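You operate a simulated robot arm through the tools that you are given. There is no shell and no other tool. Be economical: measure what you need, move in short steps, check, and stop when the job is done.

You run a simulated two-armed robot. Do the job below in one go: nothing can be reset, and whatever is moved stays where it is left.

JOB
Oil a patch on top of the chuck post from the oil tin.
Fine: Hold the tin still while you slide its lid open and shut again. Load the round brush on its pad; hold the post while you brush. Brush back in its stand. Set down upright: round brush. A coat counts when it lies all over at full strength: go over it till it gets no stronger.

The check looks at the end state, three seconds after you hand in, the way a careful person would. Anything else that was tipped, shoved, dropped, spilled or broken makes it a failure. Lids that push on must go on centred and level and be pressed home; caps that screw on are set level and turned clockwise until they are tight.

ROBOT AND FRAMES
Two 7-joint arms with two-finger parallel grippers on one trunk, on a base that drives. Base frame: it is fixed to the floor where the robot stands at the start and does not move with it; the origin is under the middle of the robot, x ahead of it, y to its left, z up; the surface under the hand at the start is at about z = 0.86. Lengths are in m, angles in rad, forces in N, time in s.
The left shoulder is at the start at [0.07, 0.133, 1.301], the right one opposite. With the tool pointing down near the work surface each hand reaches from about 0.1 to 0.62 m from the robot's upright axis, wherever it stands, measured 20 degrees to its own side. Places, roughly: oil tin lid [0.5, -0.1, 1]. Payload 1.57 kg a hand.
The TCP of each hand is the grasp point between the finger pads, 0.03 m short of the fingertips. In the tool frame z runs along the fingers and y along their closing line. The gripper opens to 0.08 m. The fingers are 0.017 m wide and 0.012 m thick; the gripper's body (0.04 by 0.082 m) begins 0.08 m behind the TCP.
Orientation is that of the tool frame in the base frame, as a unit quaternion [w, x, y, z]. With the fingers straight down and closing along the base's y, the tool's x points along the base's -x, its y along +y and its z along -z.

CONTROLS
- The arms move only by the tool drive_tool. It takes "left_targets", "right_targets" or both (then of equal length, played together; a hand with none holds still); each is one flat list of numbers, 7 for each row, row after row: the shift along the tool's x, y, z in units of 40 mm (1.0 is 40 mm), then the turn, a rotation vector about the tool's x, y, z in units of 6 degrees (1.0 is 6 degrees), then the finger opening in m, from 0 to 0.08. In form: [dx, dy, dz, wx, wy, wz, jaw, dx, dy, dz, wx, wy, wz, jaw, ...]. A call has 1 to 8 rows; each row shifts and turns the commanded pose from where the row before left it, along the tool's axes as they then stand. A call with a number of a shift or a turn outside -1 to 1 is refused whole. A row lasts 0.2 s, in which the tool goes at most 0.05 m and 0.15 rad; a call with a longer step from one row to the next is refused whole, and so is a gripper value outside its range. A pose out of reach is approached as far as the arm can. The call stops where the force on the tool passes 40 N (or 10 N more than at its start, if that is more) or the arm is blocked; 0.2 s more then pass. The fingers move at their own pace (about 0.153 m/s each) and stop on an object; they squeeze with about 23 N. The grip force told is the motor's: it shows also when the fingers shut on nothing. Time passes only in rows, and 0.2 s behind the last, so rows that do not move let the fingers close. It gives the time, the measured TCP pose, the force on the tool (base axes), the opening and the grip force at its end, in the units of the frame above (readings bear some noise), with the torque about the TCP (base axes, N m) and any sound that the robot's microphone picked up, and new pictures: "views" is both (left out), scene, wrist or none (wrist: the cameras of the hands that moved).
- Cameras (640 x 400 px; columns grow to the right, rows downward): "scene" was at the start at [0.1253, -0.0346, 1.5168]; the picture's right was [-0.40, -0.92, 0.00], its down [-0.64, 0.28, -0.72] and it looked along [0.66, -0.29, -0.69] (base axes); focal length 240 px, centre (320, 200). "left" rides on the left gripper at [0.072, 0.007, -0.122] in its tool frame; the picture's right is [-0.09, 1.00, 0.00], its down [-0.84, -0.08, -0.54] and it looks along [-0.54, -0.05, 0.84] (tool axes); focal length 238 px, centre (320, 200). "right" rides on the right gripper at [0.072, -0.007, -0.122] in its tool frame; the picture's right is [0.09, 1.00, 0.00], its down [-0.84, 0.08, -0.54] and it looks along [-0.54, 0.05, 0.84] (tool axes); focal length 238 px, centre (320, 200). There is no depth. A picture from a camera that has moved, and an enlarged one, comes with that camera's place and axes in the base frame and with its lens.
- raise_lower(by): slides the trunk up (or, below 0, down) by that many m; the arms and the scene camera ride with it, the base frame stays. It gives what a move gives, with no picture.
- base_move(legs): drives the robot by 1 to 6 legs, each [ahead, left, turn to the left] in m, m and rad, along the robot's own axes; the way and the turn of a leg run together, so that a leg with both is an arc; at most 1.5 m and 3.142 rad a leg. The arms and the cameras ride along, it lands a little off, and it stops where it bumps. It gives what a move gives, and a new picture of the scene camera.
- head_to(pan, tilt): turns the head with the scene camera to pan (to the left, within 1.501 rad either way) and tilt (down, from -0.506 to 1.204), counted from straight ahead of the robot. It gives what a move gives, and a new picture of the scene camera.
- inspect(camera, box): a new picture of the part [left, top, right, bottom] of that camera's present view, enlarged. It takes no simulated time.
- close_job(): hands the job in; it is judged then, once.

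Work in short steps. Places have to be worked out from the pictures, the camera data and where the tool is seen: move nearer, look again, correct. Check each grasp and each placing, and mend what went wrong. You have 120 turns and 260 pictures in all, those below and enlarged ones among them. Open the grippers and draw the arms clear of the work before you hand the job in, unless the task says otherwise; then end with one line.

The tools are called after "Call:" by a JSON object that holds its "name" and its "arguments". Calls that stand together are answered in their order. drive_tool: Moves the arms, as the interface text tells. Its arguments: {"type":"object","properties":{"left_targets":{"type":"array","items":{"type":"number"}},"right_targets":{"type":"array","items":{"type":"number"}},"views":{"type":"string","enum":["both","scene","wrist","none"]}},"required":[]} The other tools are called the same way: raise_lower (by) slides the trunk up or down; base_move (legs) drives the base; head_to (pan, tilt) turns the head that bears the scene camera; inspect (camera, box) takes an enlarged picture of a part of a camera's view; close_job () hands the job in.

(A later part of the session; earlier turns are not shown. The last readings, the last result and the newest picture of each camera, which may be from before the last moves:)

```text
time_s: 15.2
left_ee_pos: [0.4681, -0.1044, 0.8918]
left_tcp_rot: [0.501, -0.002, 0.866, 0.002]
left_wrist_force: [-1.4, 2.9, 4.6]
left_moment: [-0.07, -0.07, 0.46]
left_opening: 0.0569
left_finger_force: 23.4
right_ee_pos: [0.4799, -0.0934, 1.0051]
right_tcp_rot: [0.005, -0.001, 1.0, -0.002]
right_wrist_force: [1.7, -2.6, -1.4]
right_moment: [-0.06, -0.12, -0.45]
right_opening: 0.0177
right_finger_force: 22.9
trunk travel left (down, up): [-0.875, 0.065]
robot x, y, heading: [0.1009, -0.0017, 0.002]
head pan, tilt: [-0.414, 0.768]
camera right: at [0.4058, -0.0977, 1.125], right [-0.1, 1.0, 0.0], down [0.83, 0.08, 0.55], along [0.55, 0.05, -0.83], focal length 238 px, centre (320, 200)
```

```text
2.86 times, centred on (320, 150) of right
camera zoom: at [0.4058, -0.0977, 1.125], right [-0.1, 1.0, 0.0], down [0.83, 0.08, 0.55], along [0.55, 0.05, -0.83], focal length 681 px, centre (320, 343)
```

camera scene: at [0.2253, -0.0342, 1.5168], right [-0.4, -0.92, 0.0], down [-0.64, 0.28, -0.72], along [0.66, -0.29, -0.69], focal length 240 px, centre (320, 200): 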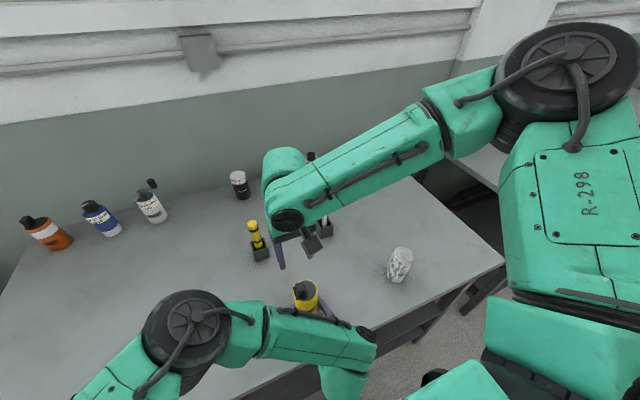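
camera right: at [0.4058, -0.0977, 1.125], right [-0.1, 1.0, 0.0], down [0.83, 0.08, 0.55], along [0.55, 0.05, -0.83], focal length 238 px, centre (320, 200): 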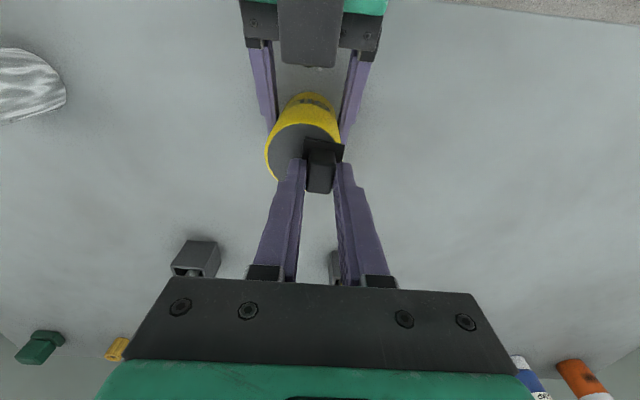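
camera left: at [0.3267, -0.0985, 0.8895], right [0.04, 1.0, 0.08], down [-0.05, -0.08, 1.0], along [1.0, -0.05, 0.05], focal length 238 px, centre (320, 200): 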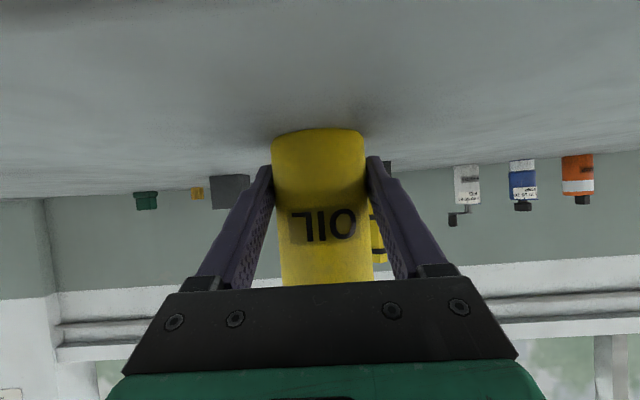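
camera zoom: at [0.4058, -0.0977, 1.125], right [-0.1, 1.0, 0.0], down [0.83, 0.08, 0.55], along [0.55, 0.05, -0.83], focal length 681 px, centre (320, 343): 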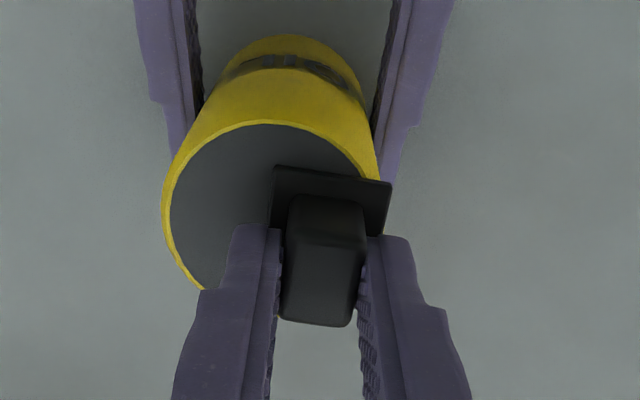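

Knob gripped. Try sliding toward -y by 10 mm in small rows and watch forces.

Call:
{"name": "drive_tool", "arguments": {"right_targets": [0, -0.12, 0, 0, 0, 0, 0.01, 0, -0.13, 0, 0, 0, 0, 0.01], "views": "wrist"}}

Call:
{"name": "inspect", "arguments": {"camera": "right", "box": [240, 80, 400, 220]}}

```text
time_s: 15.8
left_ee_pos: [0.4689, -0.1053, 0.8933]
left_tcp_rot: [0.5, -0.001, 0.866, 0.002]
left_wrist_force: [4.5, -3.3, -1.8]
left_moment: [0.23, 0.23, 0.31]
left_opening: 0.057
left_finger_force: 23.0
right_ee_pos: [0.4788, -0.1009, 1.0056]
right_tcp_rot: [0.005, -0.003, 1.0, -0.001]
right_wrist_force: [-4.3, 3.3, 6.5]
right_moment: [0.1, 0.29, -0.41]
right_opening: 0.0174
right_finger_force: 23.0
trunk travel left (down, up): [-0.875, 0.065]
robot x, y, heading: [0.1001, -0.0002, -0.001]
head pan, tilt: [-0.414, 0.768]
camera right: at [0.4052, -0.1075, 1.125], right [-0.1, 1.0, 0.0], down [0.83, 0.08, 0.55], along [0.55, 0.05, -0.83], focal length 238 px, centre (320, 200)
```

right: 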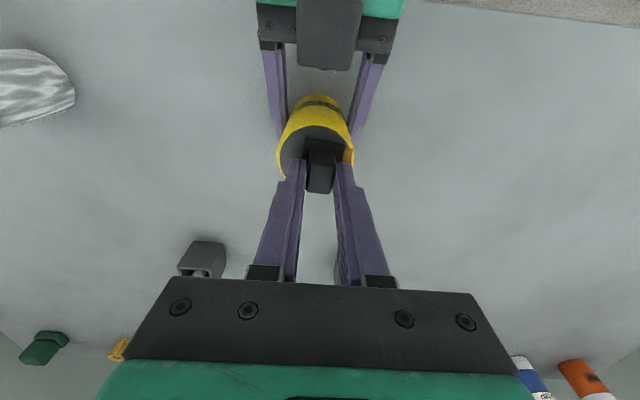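

```text
2.86 times, centred on (320, 150) of right
camera zoom: at [0.4052, -0.1075, 1.125], right [-0.1, 1.0, 0.0], down [0.83, 0.08, 0.55], along [0.55, 0.05, -0.83], focal length 681 px, centre (320, 343)
```

zoom: 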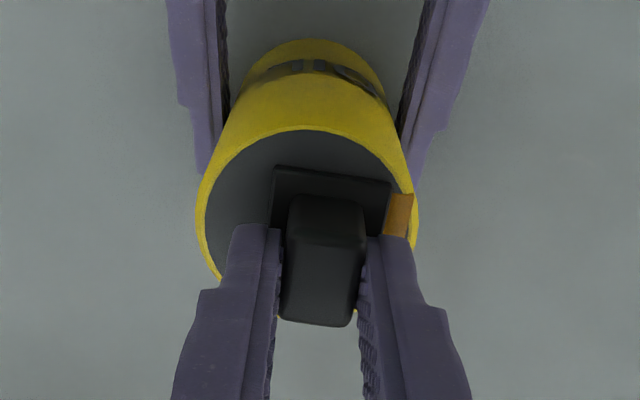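

It slides: an orange pad shows underneath. Continue to full open.

Call:
{"name": "drive_tool", "arguments": {"right_targets": [0, -0.13, 0, 0, 0, 0, 0.01, 0, -0.13, 0, 0, 0, 0, 0.01, 0, -0.13, 0, 0, 0, 0, 0.01, 0, -0.1, 0, 0, 0, 0, 0.01], "views": "wrist"}}

Call:
{"name": "inspect", "arguments": {"camera": "right", "box": [240, 80, 400, 220]}}

```text
time_s: 16.8
left_ee_pos: [0.4688, -0.1051, 0.8923]
left_tcp_rot: [0.502, 0.0, 0.865, 0.001]
left_wrist_force: [8.9, -9.5, 0.4]
left_moment: [0.6, 0.45, 0.48]
left_opening: 0.0572
left_finger_force: 23.0
right_ee_pos: [0.4805, -0.1207, 1.0048]
right_tcp_rot: [0.005, -0.003, 1.0, -0.002]
right_wrist_force: [-9.8, 8.8, 2.9]
right_moment: [0.41, 0.52, -0.37]
right_opening: 0.0175
right_finger_force: 22.4
trunk travel left (down, up): [-0.875, 0.065]
robot x, y, heading: [0.1008, 0.0014, 0.007]
head pan, tilt: [-0.414, 0.768]
camera right: at [0.4057, -0.1265, 1.125], right [-0.1, 1.0, 0.0], down [0.83, 0.08, 0.55], along [0.55, 0.05, -0.83], focal length 238 px, centre (320, 200)
```

right: 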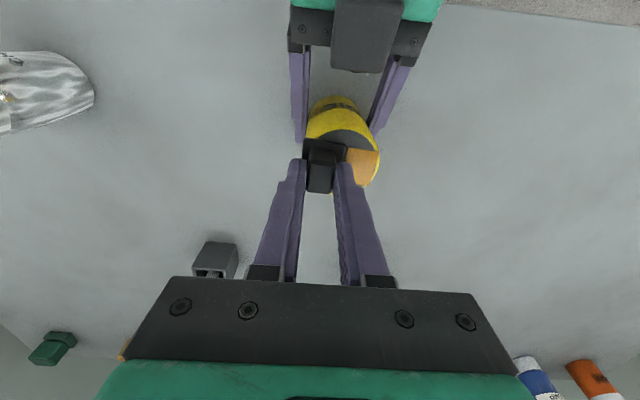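

```text
2.86 times, centred on (320, 150) of right
camera zoom: at [0.4057, -0.1265, 1.125], right [-0.1, 1.0, 0.0], down [0.83, 0.08, 0.55], along [0.55, 0.05, -0.83], focal length 681 px, centre (320, 343)
```

zoom: 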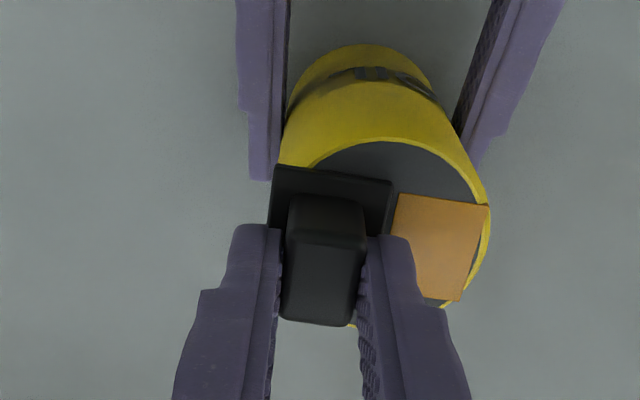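

Pad is fully exposed. Release the knob and lift straight up.

Call:
{"name": "drive_tool", "arguments": {"right_targets": [0, 0, 0, 0, 0, 0, 0.045, 0, 0, 0, 0, 0, 0, 0.045, 0, 0, -0.7, 0, 0, 0, 0.045, 0, 0, -1, 0, 0, 0, 0.05, -0.3, 0, -1, 0, 0, 0, 0.08, -0.6, -0.5, -0.5, 0, 0, 0, 0.08, -0.6, -0.7, 0, 0, 0, 0, 0.08, -0.6, -0.7, 0, 0, 0, 0, 0.08], "views": "both"}}

```text
time_s: 18.6
left_ee_pos: [0.4679, -0.1052, 0.8928]
left_tcp_rot: [0.501, -0.001, 0.865, 0.002]
left_wrist_force: [0.6, 1.6, 4.1]
left_moment: [-0.01, -0.21, 0.06]
left_opening: 0.0571
left_finger_force: 23.3
right_ee_pos: [0.5647, -0.1967, 1.1357]
right_tcp_rot: [0.005, -0.003, 1.0, -0.001]
right_wrist_force: [0.3, -0.6, 0.3]
right_moment: [0.01, -0.02, 0.01]
right_opening: 0.08
right_finger_force: 0.2
trunk travel left (down, up): [-0.875, 0.065]
robot x, y, heading: [0.0974, 0.0009, 0.004]
head pan, tilt: [-0.414, 0.768]
camera scene: at [0.2246, -0.0344, 1.5169], right [-0.4, -0.92, 0.0], down [-0.64, 0.28, -0.72], along [0.66, -0.29, -0.69], focal length 240 px, centre (320, 200)
camera right: at [0.4907, -0.203, 1.2559], right [-0.1, 1.0, 0.0], down [0.83, 0.08, 0.55], along [0.55, 0.05, -0.83], focal length 238 px, centre (320, 200)
```

scene: 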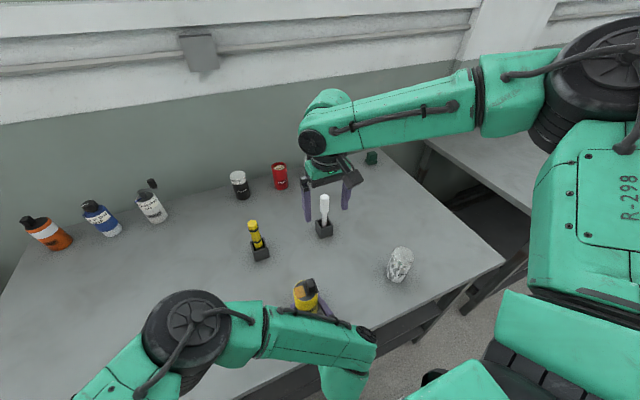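
right: 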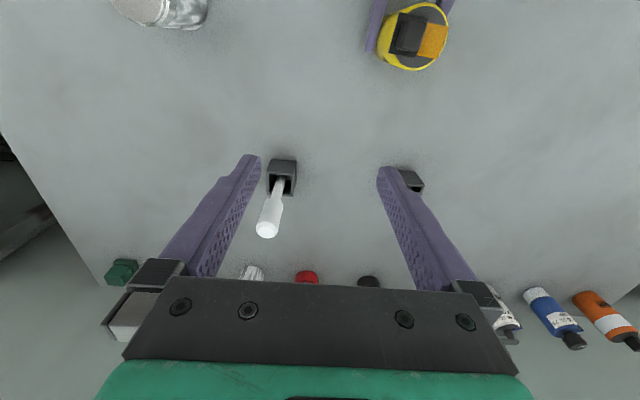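

Call:
{"name": "inspect", "arguments": {"camera": "right", "box": [250, 150, 310, 245]}}

Call:
{"name": "inspect", "arguments": {"camera": "scene", "box": [235, 185, 345, 270]}}

```text
4.21 times, centred on (280, 198) of right
camera zoom: at [0.4907, -0.203, 1.2559], right [-0.1, 1.0, 0.0], down [0.83, 0.08, 0.55], along [0.55, 0.05, -0.83], focal length 1004 px, centre (488, 210)
```

zoom: 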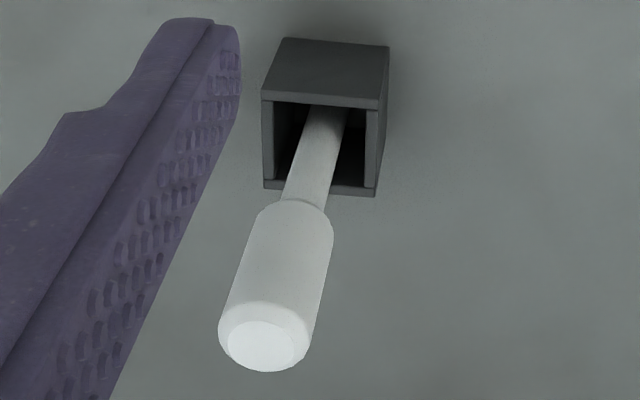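

```text
4.71 times, centred on (290, 228) of scene
camera zoom: at [0.2246, -0.0344, 1.5169], right [-0.4, -0.92, 0.0], down [-0.64, 0.28, -0.72], along [0.66, -0.29, -0.69], focal length 1129 px, centre (461, 71)
```

zoom: 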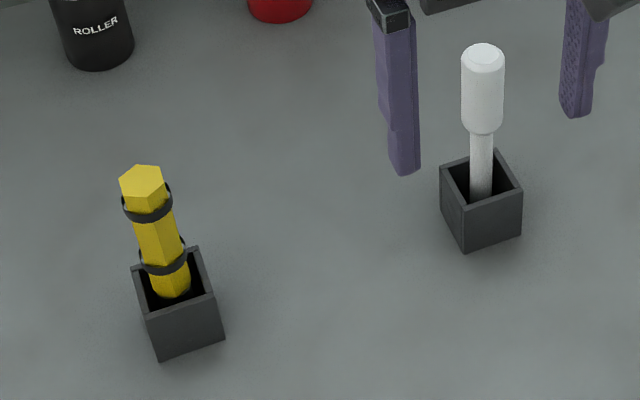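

White brush axis triangulates to (0.672,-0.247), top z≈1.054. Move above it and look.

Call:
{"name": "drive_tool", "arguments": {"right_targets": [-0.9, -0.42, 0, 0, 0, 0, 0.08, -0.9, -0.42, 0, 0, 0, 0, 0.08, -0.88, -0.41, 0, 0, 0, 0, 0.08], "views": "both"}}

```text
time_s: 19.4
left_ee_pos: [0.4698, -0.1059, 0.8936]
left_tcp_rot: [0.501, -0.001, 0.865, 0.002]
left_wrist_force: [1.6, -0.3, 2.9]
left_moment: [-0.04, -0.2, 0.02]
left_opening: 0.057
left_finger_force: 22.8
right_ee_pos: [0.6719, -0.2477, 1.1378]
right_tcp_rot: [0.007, -0.003, 1.0, -0.001]
right_wrist_force: [-0.8, 0.7, -0.8]
right_moment: [0.02, -0.01, 0.03]
right_opening: 0.0797
right_finger_force: 0.1
trunk travel left (down, up): [-0.875, 0.065]
robot x, y, heading: [0.1018, 0.002, 0.003]
head pan, tilt: [-0.414, 0.768]
camera scene: at [0.226, -0.0346, 1.5168], right [-0.4, -0.92, 0.0], down [-0.64, 0.28, -0.72], along [0.66, -0.29, -0.69], focal length 240 px, centre (320, 200)
camera right: at [0.5969, -0.2534, 1.2578], right [-0.1, 1.0, 0.0], down [0.83, 0.08, 0.55], along [0.55, 0.05, -0.83], focal length 238 px, centre (320, 200)
```

scene: 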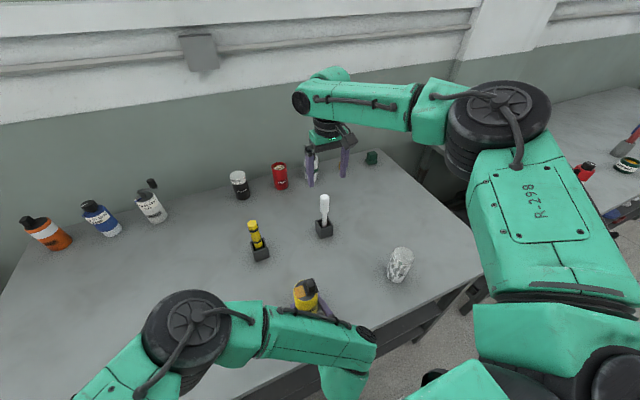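
right: 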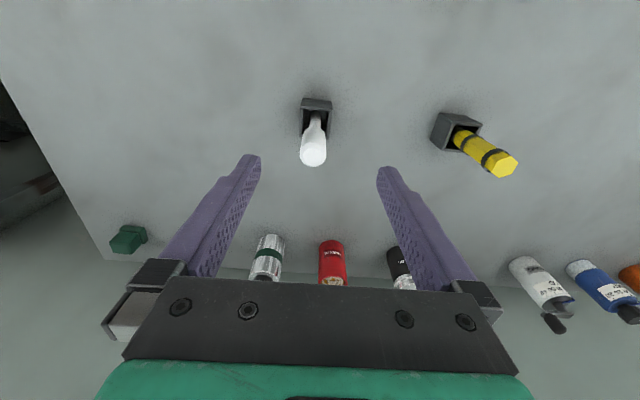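

Combining rays gives brush top ≈(0.683,-0.250,1.04). Shift 10 mm forward and down 50 mm, look again.

Call:
{"name": "drive_tool", "arguments": {"right_targets": [-0.28, -0.06, 0.6, 0, 0, 0, 0.08, 0, 0, 0.7, 0, 0, 0, 0.08], "views": "both"}}

Call:
{"name": "inspect", "arguments": {"camera": "right", "box": [240, 60, 400, 200]}}

Call:
{"name": "inspect", "arguments": {"camera": "scene", "box": [265, 150, 375, 250]}}

```text
time_s: 20.0
left_ee_pos: [0.468, -0.1045, 0.8915]
left_tcp_rot: [0.501, -0.001, 0.865, 0.002]
left_wrist_force: [0.1, 0.7, 3.6]
left_moment: [-0.01, -0.14, 0.03]
left_opening: 0.0572
left_finger_force: 23.3
right_ee_pos: [0.6632, -0.2542, 1.0885]
right_tcp_rot: [0.007, -0.003, 1.0, -0.001]
right_wrist_force: [0.7, 0.0, 0.1]
right_moment: [-0.04, -0.01, 0.03]
right_opening: 0.0798
right_finger_force: 0.1
right hand out of reach, approached as far as the arm can: row 1, 2
trunk travel left (down, up): [-0.875, 0.065]
robot x, y, heading: [0.1024, 0.0007, 0.001]
head pan, tilt: [-0.414, 0.768]
camera scene: at [0.2248, -0.034, 1.5169], right [-0.4, -0.92, 0.0], down [-0.64, 0.28, -0.72], along [0.66, -0.29, -0.69], focal length 240 px, centre (320, 200)
camera right: at [0.5888, -0.26, 1.2085], right [-0.1, 1.0, 0.0], down [0.83, 0.08, 0.55], along [0.55, 0.05, -0.83], focal length 238 px, centre (320, 200)
```

scene: 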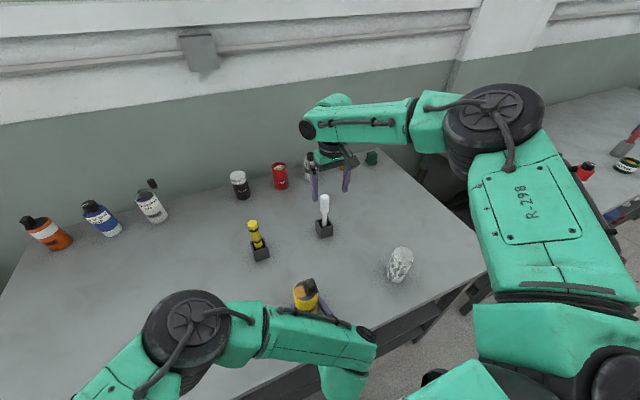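
right: 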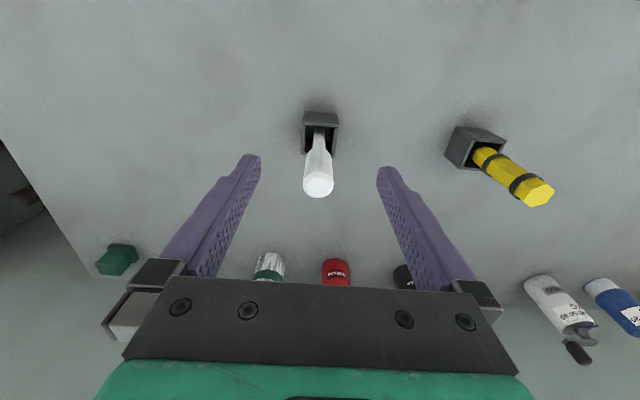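

```text
2.86 times, centred on (320, 130) of right
camera zoom: at [0.5888, -0.26, 1.2085], right [-0.1, 1.0, 0.0], down [0.83, 0.08, 0.55], along [0.55, 0.05, -0.83], focal length 681 px, centre (320, 400)
```

zoom: 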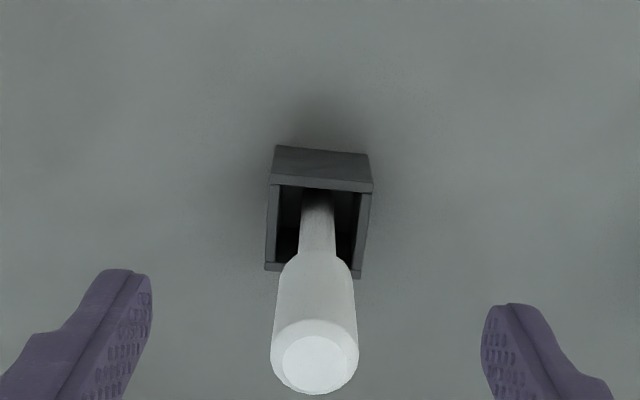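

```text
4.00 times, centred on (320, 200) of scene
camera zoom: at [0.2248, -0.034, 1.5169], right [-0.4, -0.92, 0.0], down [-0.64, 0.28, -0.72], along [0.66, -0.29, -0.69], focal length 959 px, centre (320, 200)
```

zoom: 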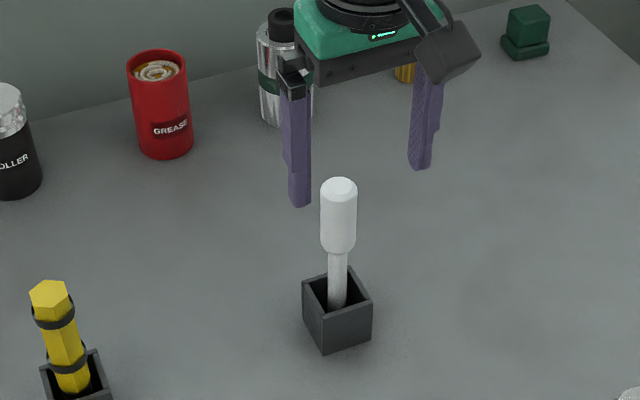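

Vertical tool is at its reach limit here; brush axis is now ≈(0.688,-0.252), top 1.037. I tilt the right hand 18° forward, which brings the wrist back in reach.

Call:
{"name": "drive_tool", "arguments": {"right_targets": [0, 0, 0, 0, -1, 0, 0.08, 0, 0, 0, 0, -1, 0, 0.08, 0, 0, 0, 0, -1, 0, 0.08], "views": "wrist"}}

```text
time_s: 20.8
left_ee_pos: [0.4694, -0.1054, 0.8922]
left_tcp_rot: [0.5, 0.0, 0.866, 0.002]
left_wrist_force: [-0.5, 1.1, 1.6]
left_moment: [0.01, -0.1, 0.02]
left_opening: 0.057
left_finger_force: 23.5
right_ee_pos: [0.6617, -0.254, 1.0871]
right_tcp_rot: [0.162, -0.002, 0.987, -0.001]
right_wrist_force: [-0.2, -1.0, 0.0]
right_moment: [-0.02, 0.02, 0.01]
right_opening: 0.0802
right_finger_force: 0.1
trunk travel left (down, up): [-0.875, 0.065]
robot x, y, heading: [0.0988, 0.0023, -0.001]
head pan, tilt: [-0.414, 0.768]
camera right: at [0.5542, -0.2598, 1.1793], right [-0.09, 1.0, -0.03], down [0.62, 0.08, 0.78], along [0.78, 0.05, -0.62], focal length 238 px, centre (320, 200)
```

right: 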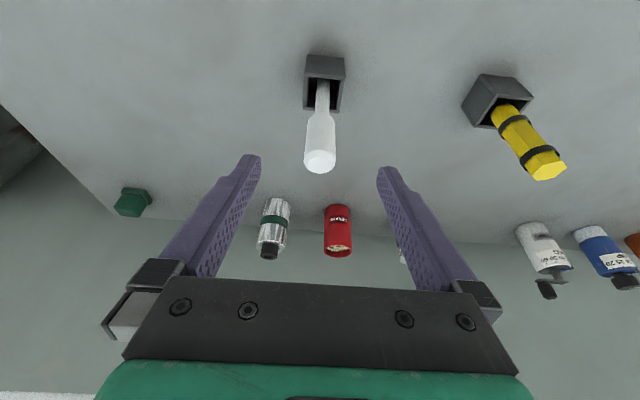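

In reach now. Advance 79 mm along the fingers and look before closing.

Call:
{"name": "drive_tool", "arguments": {"right_targets": [0, 0.03, 0.66, 0, 0, 0, 0.08, 0, 0, 0.66, 0, 0, 0, 0.08, 0, 0, 0.66, 0, 0, 0, 0.06], "views": "both"}}

Call:
{"name": "inspect", "arguments": {"camera": "scene", "box": [265, 150, 375, 250]}}

```text
time_s: 21.6
left_ee_pos: [0.4695, -0.105, 0.8915]
left_tcp_rot: [0.5, 0.001, 0.866, 0.0]
left_wrist_force: [0.0, -1.8, 1.3]
left_moment: [-0.03, -0.08, -0.07]
left_opening: 0.0569
left_finger_force: 23.2
right_ee_pos: [0.6881, -0.2525, 1.0126]
right_tcp_rot: [0.162, -0.002, 0.987, -0.001]
right_wrist_force: [-0.2, 0.3, 0.0]
right_moment: [0.0, -0.01, 0.02]
right_opening: 0.06
right_finger_force: 0.0
trunk travel left (down, up): [-0.875, 0.065]
robot x, y, heading: [0.0981, 0.0014, 0.002]
head pan, tilt: [-0.414, 0.768]
camera scene: at [0.2256, -0.0336, 1.5169], right [-0.4, -0.92, 0.0], down [-0.64, 0.28, -0.72], along [0.66, -0.29, -0.69], focal length 240 px, centre (320, 200)
camera right: at [0.5799, -0.2584, 1.104], right [-0.09, 1.0, -0.03], down [0.62, 0.08, 0.78], along [0.78, 0.05, -0.62], focal length 238 px, centre (320, 200)
```

scene: 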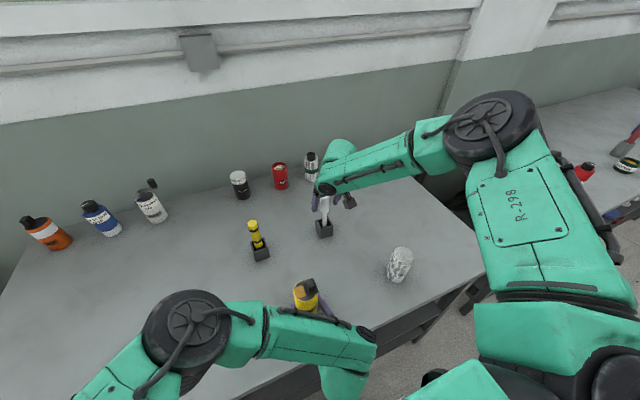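
right: 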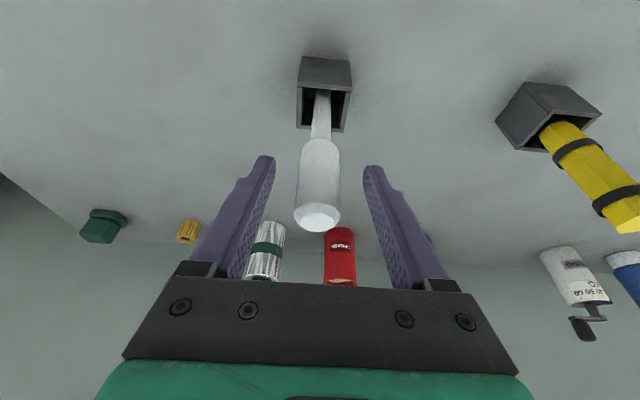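

```text
4.00 times, centred on (320, 200) of scene
camera zoom: at [0.2256, -0.0336, 1.5169], right [-0.4, -0.92, 0.0], down [-0.64, 0.28, -0.72], along [0.66, -0.29, -0.69], focal length 959 px, centre (320, 200)
```

zoom: 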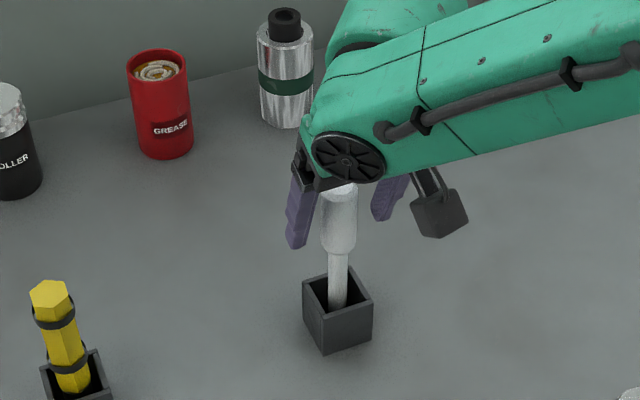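

Handle is centred between the fingers. Close.

Call:
{"name": "drive_tool", "arguments": {"right_targets": [0, 0, 0, 0, 0, 0, 0.03, 0, 0, 0, 0, 0, 0, 0.015, 0, 0, 0, 0, 0, 0, 0.015], "views": "wrist"}}

```text
time_s: 22.4
left_ee_pos: [0.4688, -0.1056, 0.8919]
left_tcp_rot: [0.501, 0.0, 0.865, 0.001]
left_wrist_force: [0.8, 0.0, 1.5]
left_moment: [-0.03, -0.14, 0.0]
left_opening: 0.0571
left_finger_force: 22.8
right_ee_pos: [0.6867, -0.2522, 1.0122]
right_tcp_rot: [0.163, -0.003, 0.987, -0.002]
right_wrist_force: [0.1, 0.3, 0.5]
right_moment: [0.01, 0.0, 0.01]
right_opening: 0.0264
right_finger_force: 22.8
trunk travel left (down, up): [-0.875, 0.065]
robot x, y, heading: [0.1, 0.0008, 0.005]
head pan, tilt: [-0.414, 0.768]
camera right: at [0.5794, -0.2589, 1.104], right [-0.09, 1.0, -0.03], down [0.62, 0.08, 0.78], along [0.78, 0.05, -0.62], focal length 238 px, centre (320, 200)
```

right: 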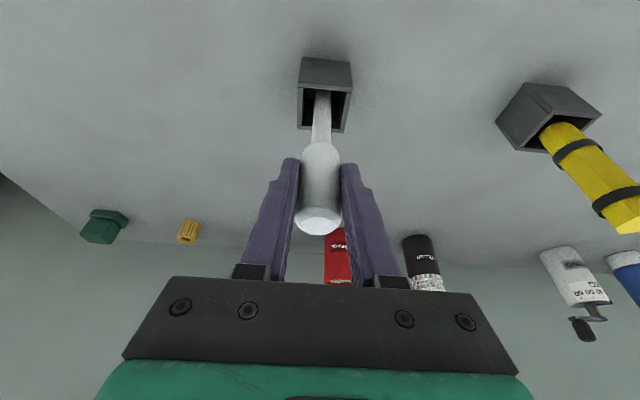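

Gripped (0.0264). Lift straight up 130 mm and check the bristles.

Call:
{"name": "drive_tool", "arguments": {"right_targets": [-0.319, 0, -0.948, 0, 0, 0, 0.015, -0.319, 0, -0.948, 0, 0, 0, 0.015, -0.319, 0, -0.948, 0, 0, 0, 0.015, -0.08, 0, -0.237, 0, 0, 0, 0.015], "views": "both"}}

Call:
{"name": "inspect", "arguments": {"camera": "scene", "box": [265, 120, 375, 250]}}

Call:
{"name": "inspect", "arguments": {"camera": "right", "box": [270, 40, 380, 240]}}

```text
time_s: 23.4
left_ee_pos: [0.4685, -0.1057, 0.8919]
left_tcp_rot: [0.501, -0.001, 0.866, 0.002]
left_wrist_force: [-1.0, 0.8, 2.4]
left_moment: [0.03, -0.11, 0.03]
left_opening: 0.0568
left_finger_force: 23.0
right_ee_pos: [0.6865, -0.2524, 1.1428]
right_tcp_rot: [0.162, -0.002, 0.987, -0.001]
right_wrist_force: [-0.4, 0.0, -0.6]
right_moment: [0.01, 0.05, 0.02]
right_opening: 0.0264
right_finger_force: 22.7
trunk travel left (down, up): [-0.875, 0.065]
robot x, y, heading: [0.1015, 0.0011, 0.004]
head pan, tilt: [-0.414, 0.768]
camera scene: at [0.225, -0.034, 1.5168], right [-0.4, -0.92, 0.0], down [-0.64, 0.28, -0.72], along [0.66, -0.29, -0.69], focal length 240 px, centre (320, 200)
camera right: at [0.5797, -0.2577, 1.235], right [-0.09, 1.0, -0.03], down [0.62, 0.08, 0.78], along [0.78, 0.05, -0.62], focal length 238 px, centre (320, 200)
```

scene: 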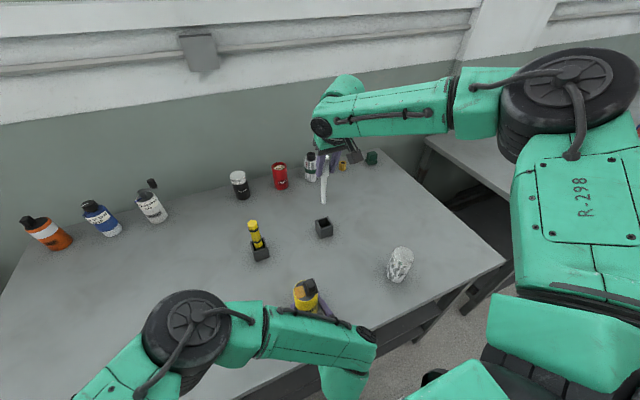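
right: 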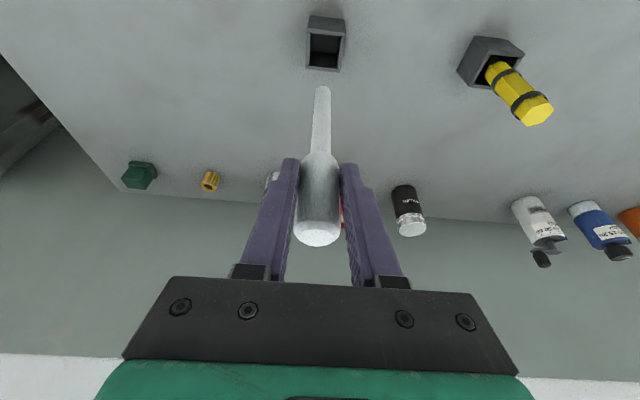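

```text
3.08 times, centred on (320, 185) of scene
camera zoom: at [0.225, -0.034, 1.5168], right [-0.4, -0.92, 0.0], down [-0.64, 0.28, -0.72], along [0.66, -0.29, -0.69], focal length 738 px, centre (320, 246)
```

zoom: 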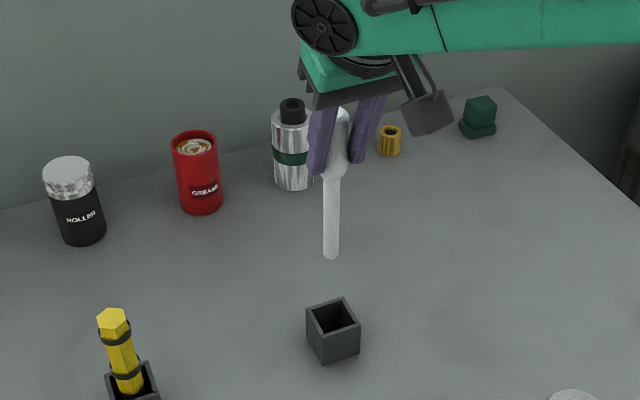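

```text
2.00 times, centred on (325, 140) of right
camera zoom: at [0.5797, -0.2577, 1.235], right [-0.09, 1.0, -0.03], down [0.62, 0.08, 0.78], along [0.78, 0.05, -0.62], focal length 477 px, centre (310, 320)
```

zoom: 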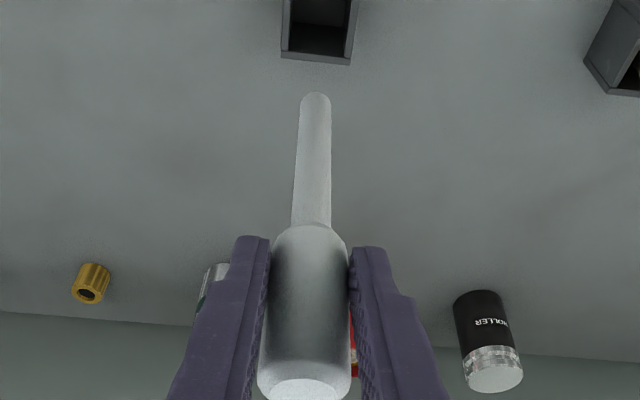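

Call:
{"name": "inspect", "arguments": {"camera": "right", "box": [305, 80, 340, 105]}}

Call:
{"name": "inspect", "arguments": {"camera": "scene", "box": [240, 215, 280, 265]}}

Call:
{"name": "inspect", "arguments": {"camera": "scene", "box": [305, 150, 345, 210]}}

```text
16.00 times, centred on (322, 92) of right
camera zoom: at [0.5797, -0.2577, 1.235], right [-0.09, 1.0, -0.03], down [0.62, 0.08, 0.78], along [0.78, 0.05, -0.62], focal length 3814 px, centre (280, 1920)
```

zoom: 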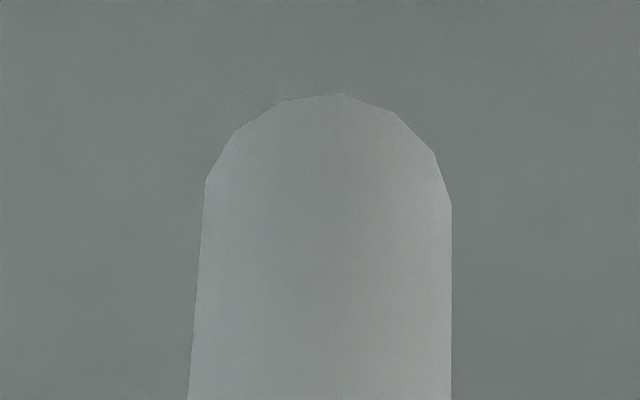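

```text
8.00 times, centred on (260, 240) of scene
camera zoom: at [0.225, -0.034, 1.5168], right [-0.4, -0.92, 0.0], down [-0.64, 0.28, -0.72], along [0.66, -0.29, -0.69], focal length 1919 px, centre (800, -120)
```

zoom: 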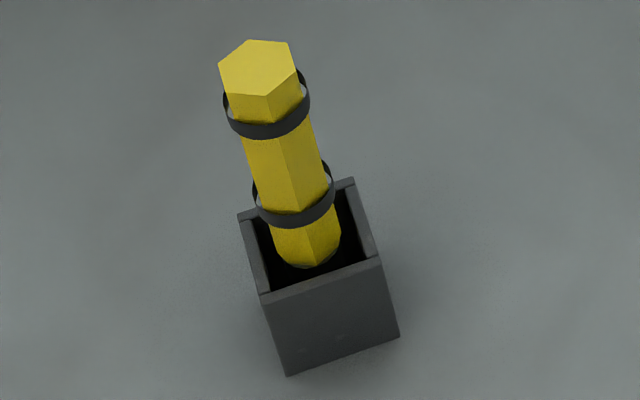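

```text
6.67 times, centred on (325, 180) of scene
camera zoom: at [0.225, -0.034, 1.5168], right [-0.4, -0.92, 0.0], down [-0.64, 0.28, -0.72], along [0.66, -0.29, -0.69], focal length 1599 px, centre (287, 333)
```

zoom: 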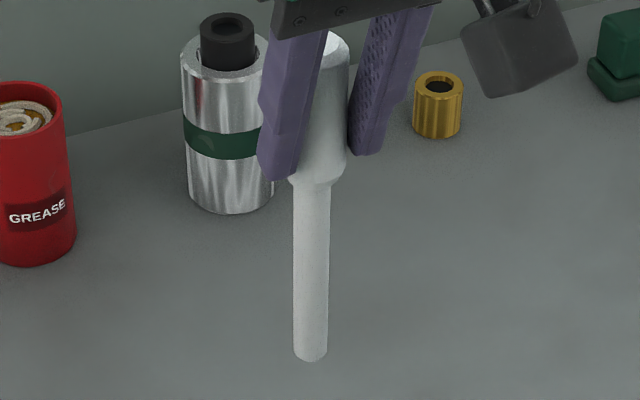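

The white tool is a plain smooth rod, not a brush; the yellow hex-handled one has a ferrule inside the stand and must be the round brush. I put the white one back exactly.

Call:
{"name": "drive_tool", "arguments": {"right_targets": [0.319, 0, 0.948, 0, 0, 0, 0.015, 0.319, 0, 0.948, 0, 0, 0, 0.015, 0.319, 0, 0.948, 0, 0, 0, 0.015, 0.07, 0, 0.22, 0, 0, 0, 0.015, 0, 0, 0, 0, 0, 0, 0.015], "views": "both"}}

```text
time_s: 24.6
left_ee_pos: [0.4694, -0.1047, 0.8931]
left_tcp_rot: [0.501, -0.002, 0.865, 0.003]
left_wrist_force: [0.7, -0.9, 1.5]
left_moment: [-0.02, -0.09, 0.01]
left_opening: 0.0571
left_finger_force: 22.7
right_ee_pos: [0.6877, -0.2531, 1.0135]
right_tcp_rot: [0.162, -0.002, 0.987, -0.002]
right_wrist_force: [0.1, -0.3, -0.5]
right_moment: [-0.01, -0.02, 0.0]
right_opening: 0.0264
right_finger_force: 22.7
trunk travel left (down, up): [-0.875, 0.065]
robot x, y, heading: [0.0992, 0.0013, 0.001]
head pan, tilt: [-0.414, 0.768]
camera scene: at [0.2253, -0.0345, 1.5168], right [-0.4, -0.92, 0.0], down [-0.64, 0.28, -0.72], along [0.66, -0.29, -0.69], focal length 240 px, centre (320, 200)
camera right: at [0.5798, -0.2585, 1.1059], right [-0.09, 1.0, -0.03], down [0.62, 0.08, 0.78], along [0.78, 0.05, -0.62], focal length 238 px, centre (320, 200)
```

scene: 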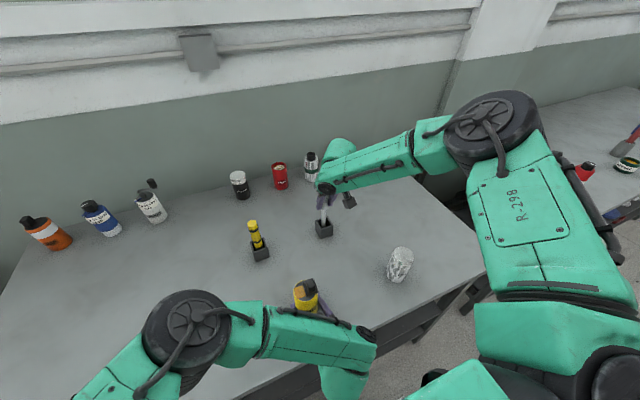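
right: 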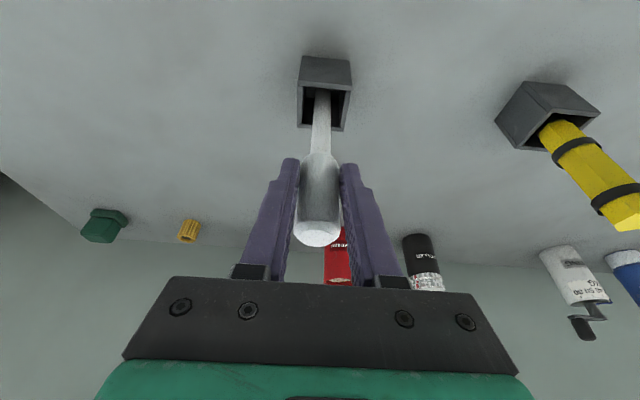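

Back in place. Release slowly and retreat along the fingers, then lift; also open the left and retreat it from the tin.

Call:
{"name": "drive_tool", "arguments": {"right_targets": [0, 0, 0.02, 0, 0, 0, 0.03, 0, 0, 0, 0, 0, 0, 0.05, 0, 0, 0, 0, 0, 0, 0.06, 0, 0, -0.7, 0, 0, 0, 0.07, 0, 0, -0.9, 0, 0, 0, 0.08, 0.3, 0, -0.9, 0, 0, 0, 0.08, 0.5, 0, -0.9, 0, 0, 0, 0.08, 0.5, 0, -0.9, 0, 0, 0, 0.08], "left_targets": [0, 0, 0, 0, 0, 0, 0.08, 0, 0, 0, 0, 0, 0, 0.08, 0, 0, 0, 0, 0, 0, 0.08, 0, 0, -0.7, 0, 0, 0, 0.08, 0, 0, -0.7, 0, 0, 0, 0.08, 0, 0, -0.7, 0, 0, 0, 0.08, -0.7, 0, -0.4, 0, 0, 0, 0.08, -0.8, 0, 0, 0, 0, 0, 0.08], "views": "both"}}

```text
time_s: 26.4
left_ee_pos: [0.409, -0.1064, 0.9949]
left_tcp_rot: [0.502, 0.0, 0.865, 0.001]
left_wrist_force: [0.3, -0.2, 0.8]
left_moment: [-0.06, 0.03, -0.04]
left_opening: 0.0801
left_finger_force: 0.1
right_ee_pos: [0.581, -0.2537, 1.1595]
right_tcp_rot: [0.162, -0.003, 0.987, -0.001]
right_wrist_force: [-0.6, 0.1, 0.0]
right_moment: [-0.01, -0.03, 0.0]
right_opening: 0.08
right_finger_force: 0.1
trunk travel left (down, up): [-0.875, 0.065]
robot x, y, heading: [0.1003, -0.0001, -0.002]
head pan, tilt: [-0.414, 0.768]
camera scene: at [0.223, -0.0347, 1.5169], right [-0.4, -0.92, 0.0], down [-0.64, 0.28, -0.72], along [0.66, -0.29, -0.69], focal length 240 px, centre (320, 200)
camera right: at [0.473, -0.2592, 1.2506], right [-0.09, 1.0, -0.03], down [0.62, 0.08, 0.78], along [0.78, 0.05, -0.62], focal length 238 px, centre (320, 200)
camera left: at [0.2678, -0.1003, 0.9924], right [0.04, 1.0, 0.08], down [-0.05, -0.08, 1.0], along [1.0, -0.05, 0.05], focal length 238 px, centre (320, 200)
```

scene: 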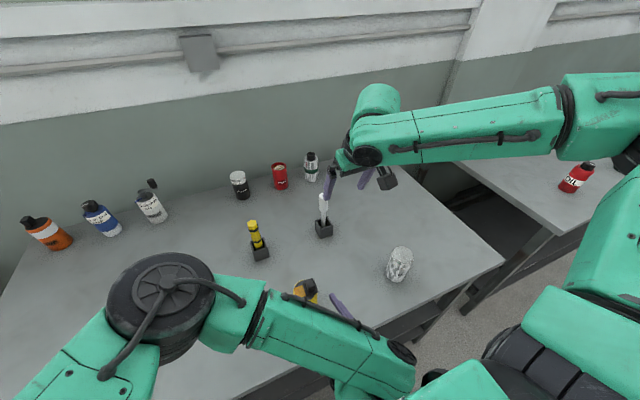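
right: 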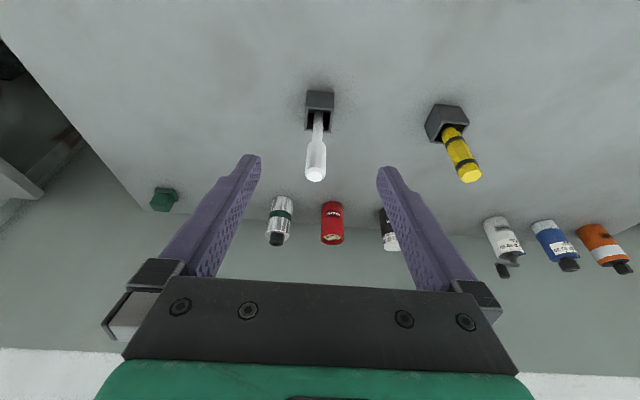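
left: 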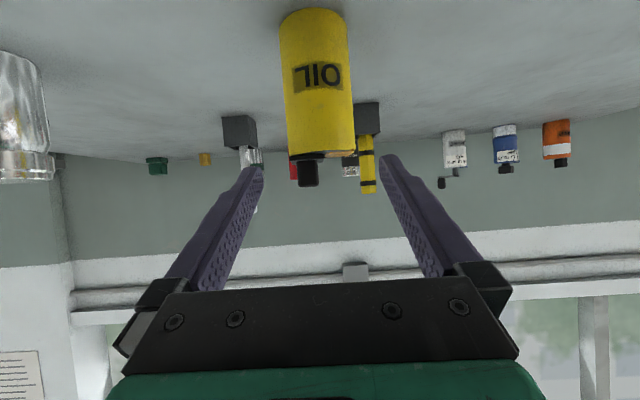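

Raise the left hand and bring it from 60° toward ~18° tilt.

Call:
{"name": "drive_tool", "arguments": {"left_targets": [-0.866, 0, -0.5, 0, 0, 0, 0.08, -0.866, 0, -0.5, 0, 0, 0, 0.08, -0.866, 0, -0.5, 0, 0, 0, 0.08, 0, 0, 0, 0, 1, 0, 0.08, 0, 0, 0, 0, 1, 0, 0.08, 0, 0, 0, 0, 1, 0, 0.08, 0, 0, 0, 0, 1, 0, 0.08, 0, 0, 0, 0, 1, 0, 0.08], "views": "none"}}

Call:
{"name": "drive_tool", "arguments": {"left_targets": [-0.5, 0.5, -0.5, 0, 1, 0, 0.08, -0.5, 0.5, -0.5, 0, 1, 0, 0.08], "views": "none"}}

Call:
{"name": "base_move", "arguments": {"legs": [[0, -0.15, 0]]}}

```text
time_s: 27.1
left_ee_pos: [0.4501, -0.0618, 1.0697]
left_tcp_rot: [0.54, 0.014, 0.838, 0.08]
left_wrist_force: [0.2, 0.2, 0.0]
left_moment: [0.0, -0.03, -0.02]
left_opening: 0.08
left_finger_force: 0.1
right_ee_pos: [0.5827, -0.2526, 1.1572]
right_tcp_rot: [0.163, -0.002, 0.987, -0.001]
right_wrist_force: [0.3, 0.4, 0.5]
right_moment: [-0.01, 0.01, -0.02]
right_opening: 0.08
right_finger_force: 0.1
trunk travel left (down, up): [-0.875, 0.065]
robot x, y, heading: [0.1006, 0.0, 0.004]
head pan, tilt: [-0.414, 0.768]
stopped in row 3 (left hand): the arm was blocked; the commanded pose is now the measured one
```

```text
time_s: 27.8
left_ee_pos: [0.4327, -0.0283, 1.1289]
left_tcp_rot: [0.452, 0.004, 0.888, 0.082]
left_wrist_force: [-0.7, 0.2, -0.3]
left_moment: [0.02, 0.0, -0.01]
left_opening: 0.0798
left_finger_force: 0.0
right_ee_pos: [0.582, -0.251, 1.1597]
right_tcp_rot: [0.163, -0.002, 0.987, -0.002]
right_wrist_force: [-0.5, -0.3, -0.4]
right_moment: [-0.02, 0.01, -0.01]
right_opening: 0.0799
right_finger_force: 0.0
trunk travel left (down, up): [-0.875, 0.065]
robot x, y, heading: [0.1003, 0.0032, -0.002]
head pan, tilt: [-0.414, 0.768]
```

```text
time_s: 29.1
left_ee_pos: [0.4347, -0.1735, 1.1292]
left_tcp_rot: [0.45, 0.003, 0.889, 0.081]
left_wrist_force: [0.0, -0.3, -0.4]
left_moment: [0.0, 0.02, -0.04]
left_opening: 0.0801
left_finger_force: 0.0
right_ee_pos: [0.5838, -0.3958, 1.1607]
right_tcp_rot: [0.162, -0.004, 0.987, -0.001]
right_wrist_force: [0.3, -0.3, -0.3]
right_moment: [-0.03, 0.01, -0.02]
right_opening: 0.0802
right_finger_force: 0.1
trunk travel left (down, up): [-0.875, 0.065]
robot x, y, heading: [0.1022, -0.1474, -0.001]
head pan, tilt: [-0.414, 0.768]
camera scene: at [0.2257, -0.1769, 1.5169], right [-0.4, -0.92, 0.0], down [-0.64, 0.27, -0.72], along [0.66, -0.29, -0.69], focal length 240 px, centre (320, 200)
```

scene: 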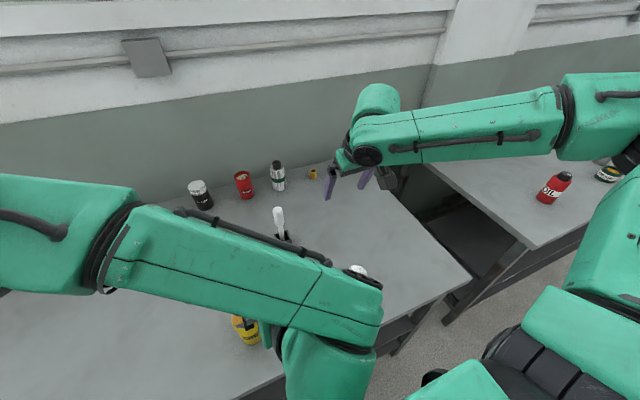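

The left arm had brushed something (self) and got slightly twisted; tin looks upright. I correct the twist and bring the left hand up-left with ~18° tilt.

Call:
{"name": "drive_tool", "arguments": {"left_targets": [0, 0.8, -0.2, 0.68, 1, -0.37, 0.08, 0, 0.8, -0.2, 0.68, 1, -0.37, 0.08, 0, 0.8, -0.2, 0, 1, 0, 0.08, 0, 0.8, -0.2, 0, 1, 0, 0.08, 0, 0.2, 0, 0, 1, 0, 0.08, 0, 0, 0, 0, 1, 0, 0.08], "views": "both"}}

```text
time_s: 30.5
left_ee_pos: [0.4089, -0.0444, 1.1596]
left_tcp_rot: [0.153, -0.006, 0.988, -0.001]
left_wrist_force: [0.3, 0.7, -0.3]
left_moment: [-0.03, 0.01, 0.03]
left_opening: 0.0801
left_finger_force: 0.0
right_ee_pos: [0.5843, -0.3999, 1.1566]
right_tcp_rot: [0.161, -0.003, 0.987, 0.0]
right_wrist_force: [-0.3, -0.5, -1.1]
right_moment: [-0.02, -0.02, 0.03]
right_opening: 0.0801
right_finger_force: 0.1
trunk travel left (down, up): [-0.875, 0.065]
robot x, y, heading: [0.0992, -0.1442, 0.001]
head pan, tilt: [-0.414, 0.768]
camera scene: at [0.2272, -0.1821, 1.5166], right [-0.4, -0.92, 0.0], down [-0.64, 0.28, -0.72], along [0.66, -0.29, -0.7], focal length 240 px, centre (320, 200)
camera left: at [0.3028, -0.0387, 1.2529], right [0.07, 1.0, 0.03], down [0.64, -0.07, 0.77], along [0.77, -0.04, -0.64], focal length 238 px, centre (320, 200)
```

scene: 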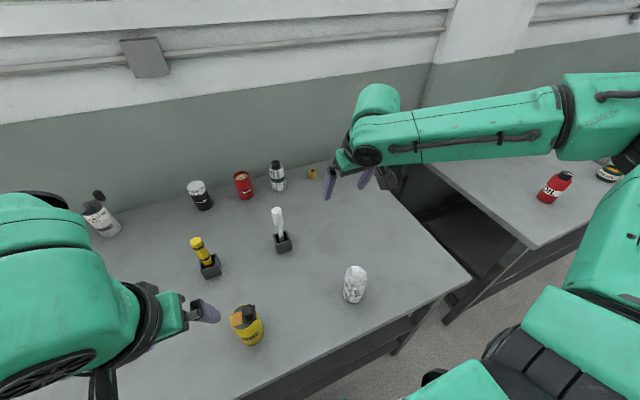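
left: 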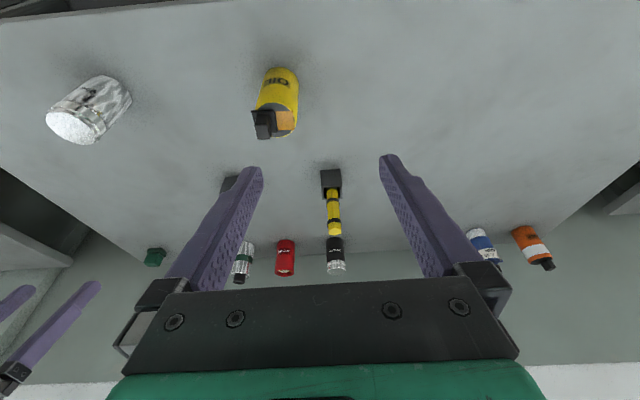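

Call:
{"name": "inspect", "arguments": {"camera": "left", "box": [290, 150, 380, 250]}}

Call:
{"name": "inspect", "arguments": {"camera": "scene", "box": [170, 220, 280, 360]}}

```text
4.00 times, centred on (335, 200) of left
camera zoom: at [0.3028, -0.0387, 1.2529], right [0.07, 1.0, 0.03], down [0.64, -0.07, 0.77], along [0.77, -0.04, -0.64], focal length 953 px, centre (260, 200)
```

zoom: 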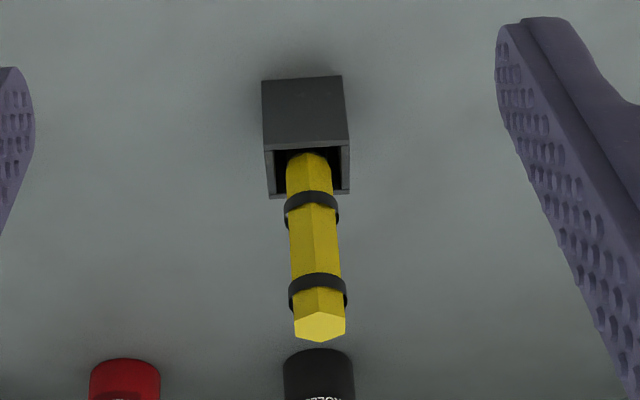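

```text
2.86 times, centred on (225, 290) of scene
camera zoom: at [0.2272, -0.1821, 1.5166], right [-0.4, -0.92, 0.0], down [-0.64, 0.28, -0.72], along [0.66, -0.29, -0.7], focal length 685 px, centre (591, -57)
```

zoom: 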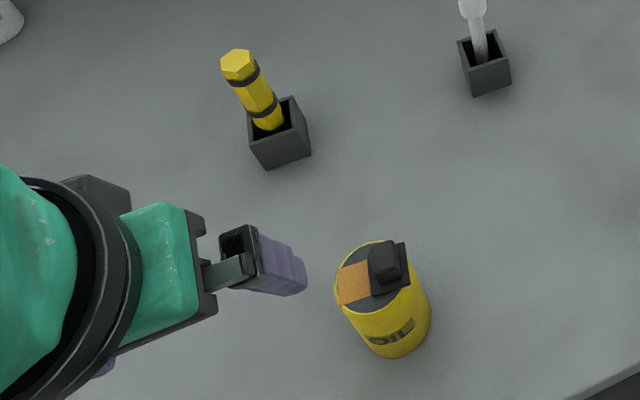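

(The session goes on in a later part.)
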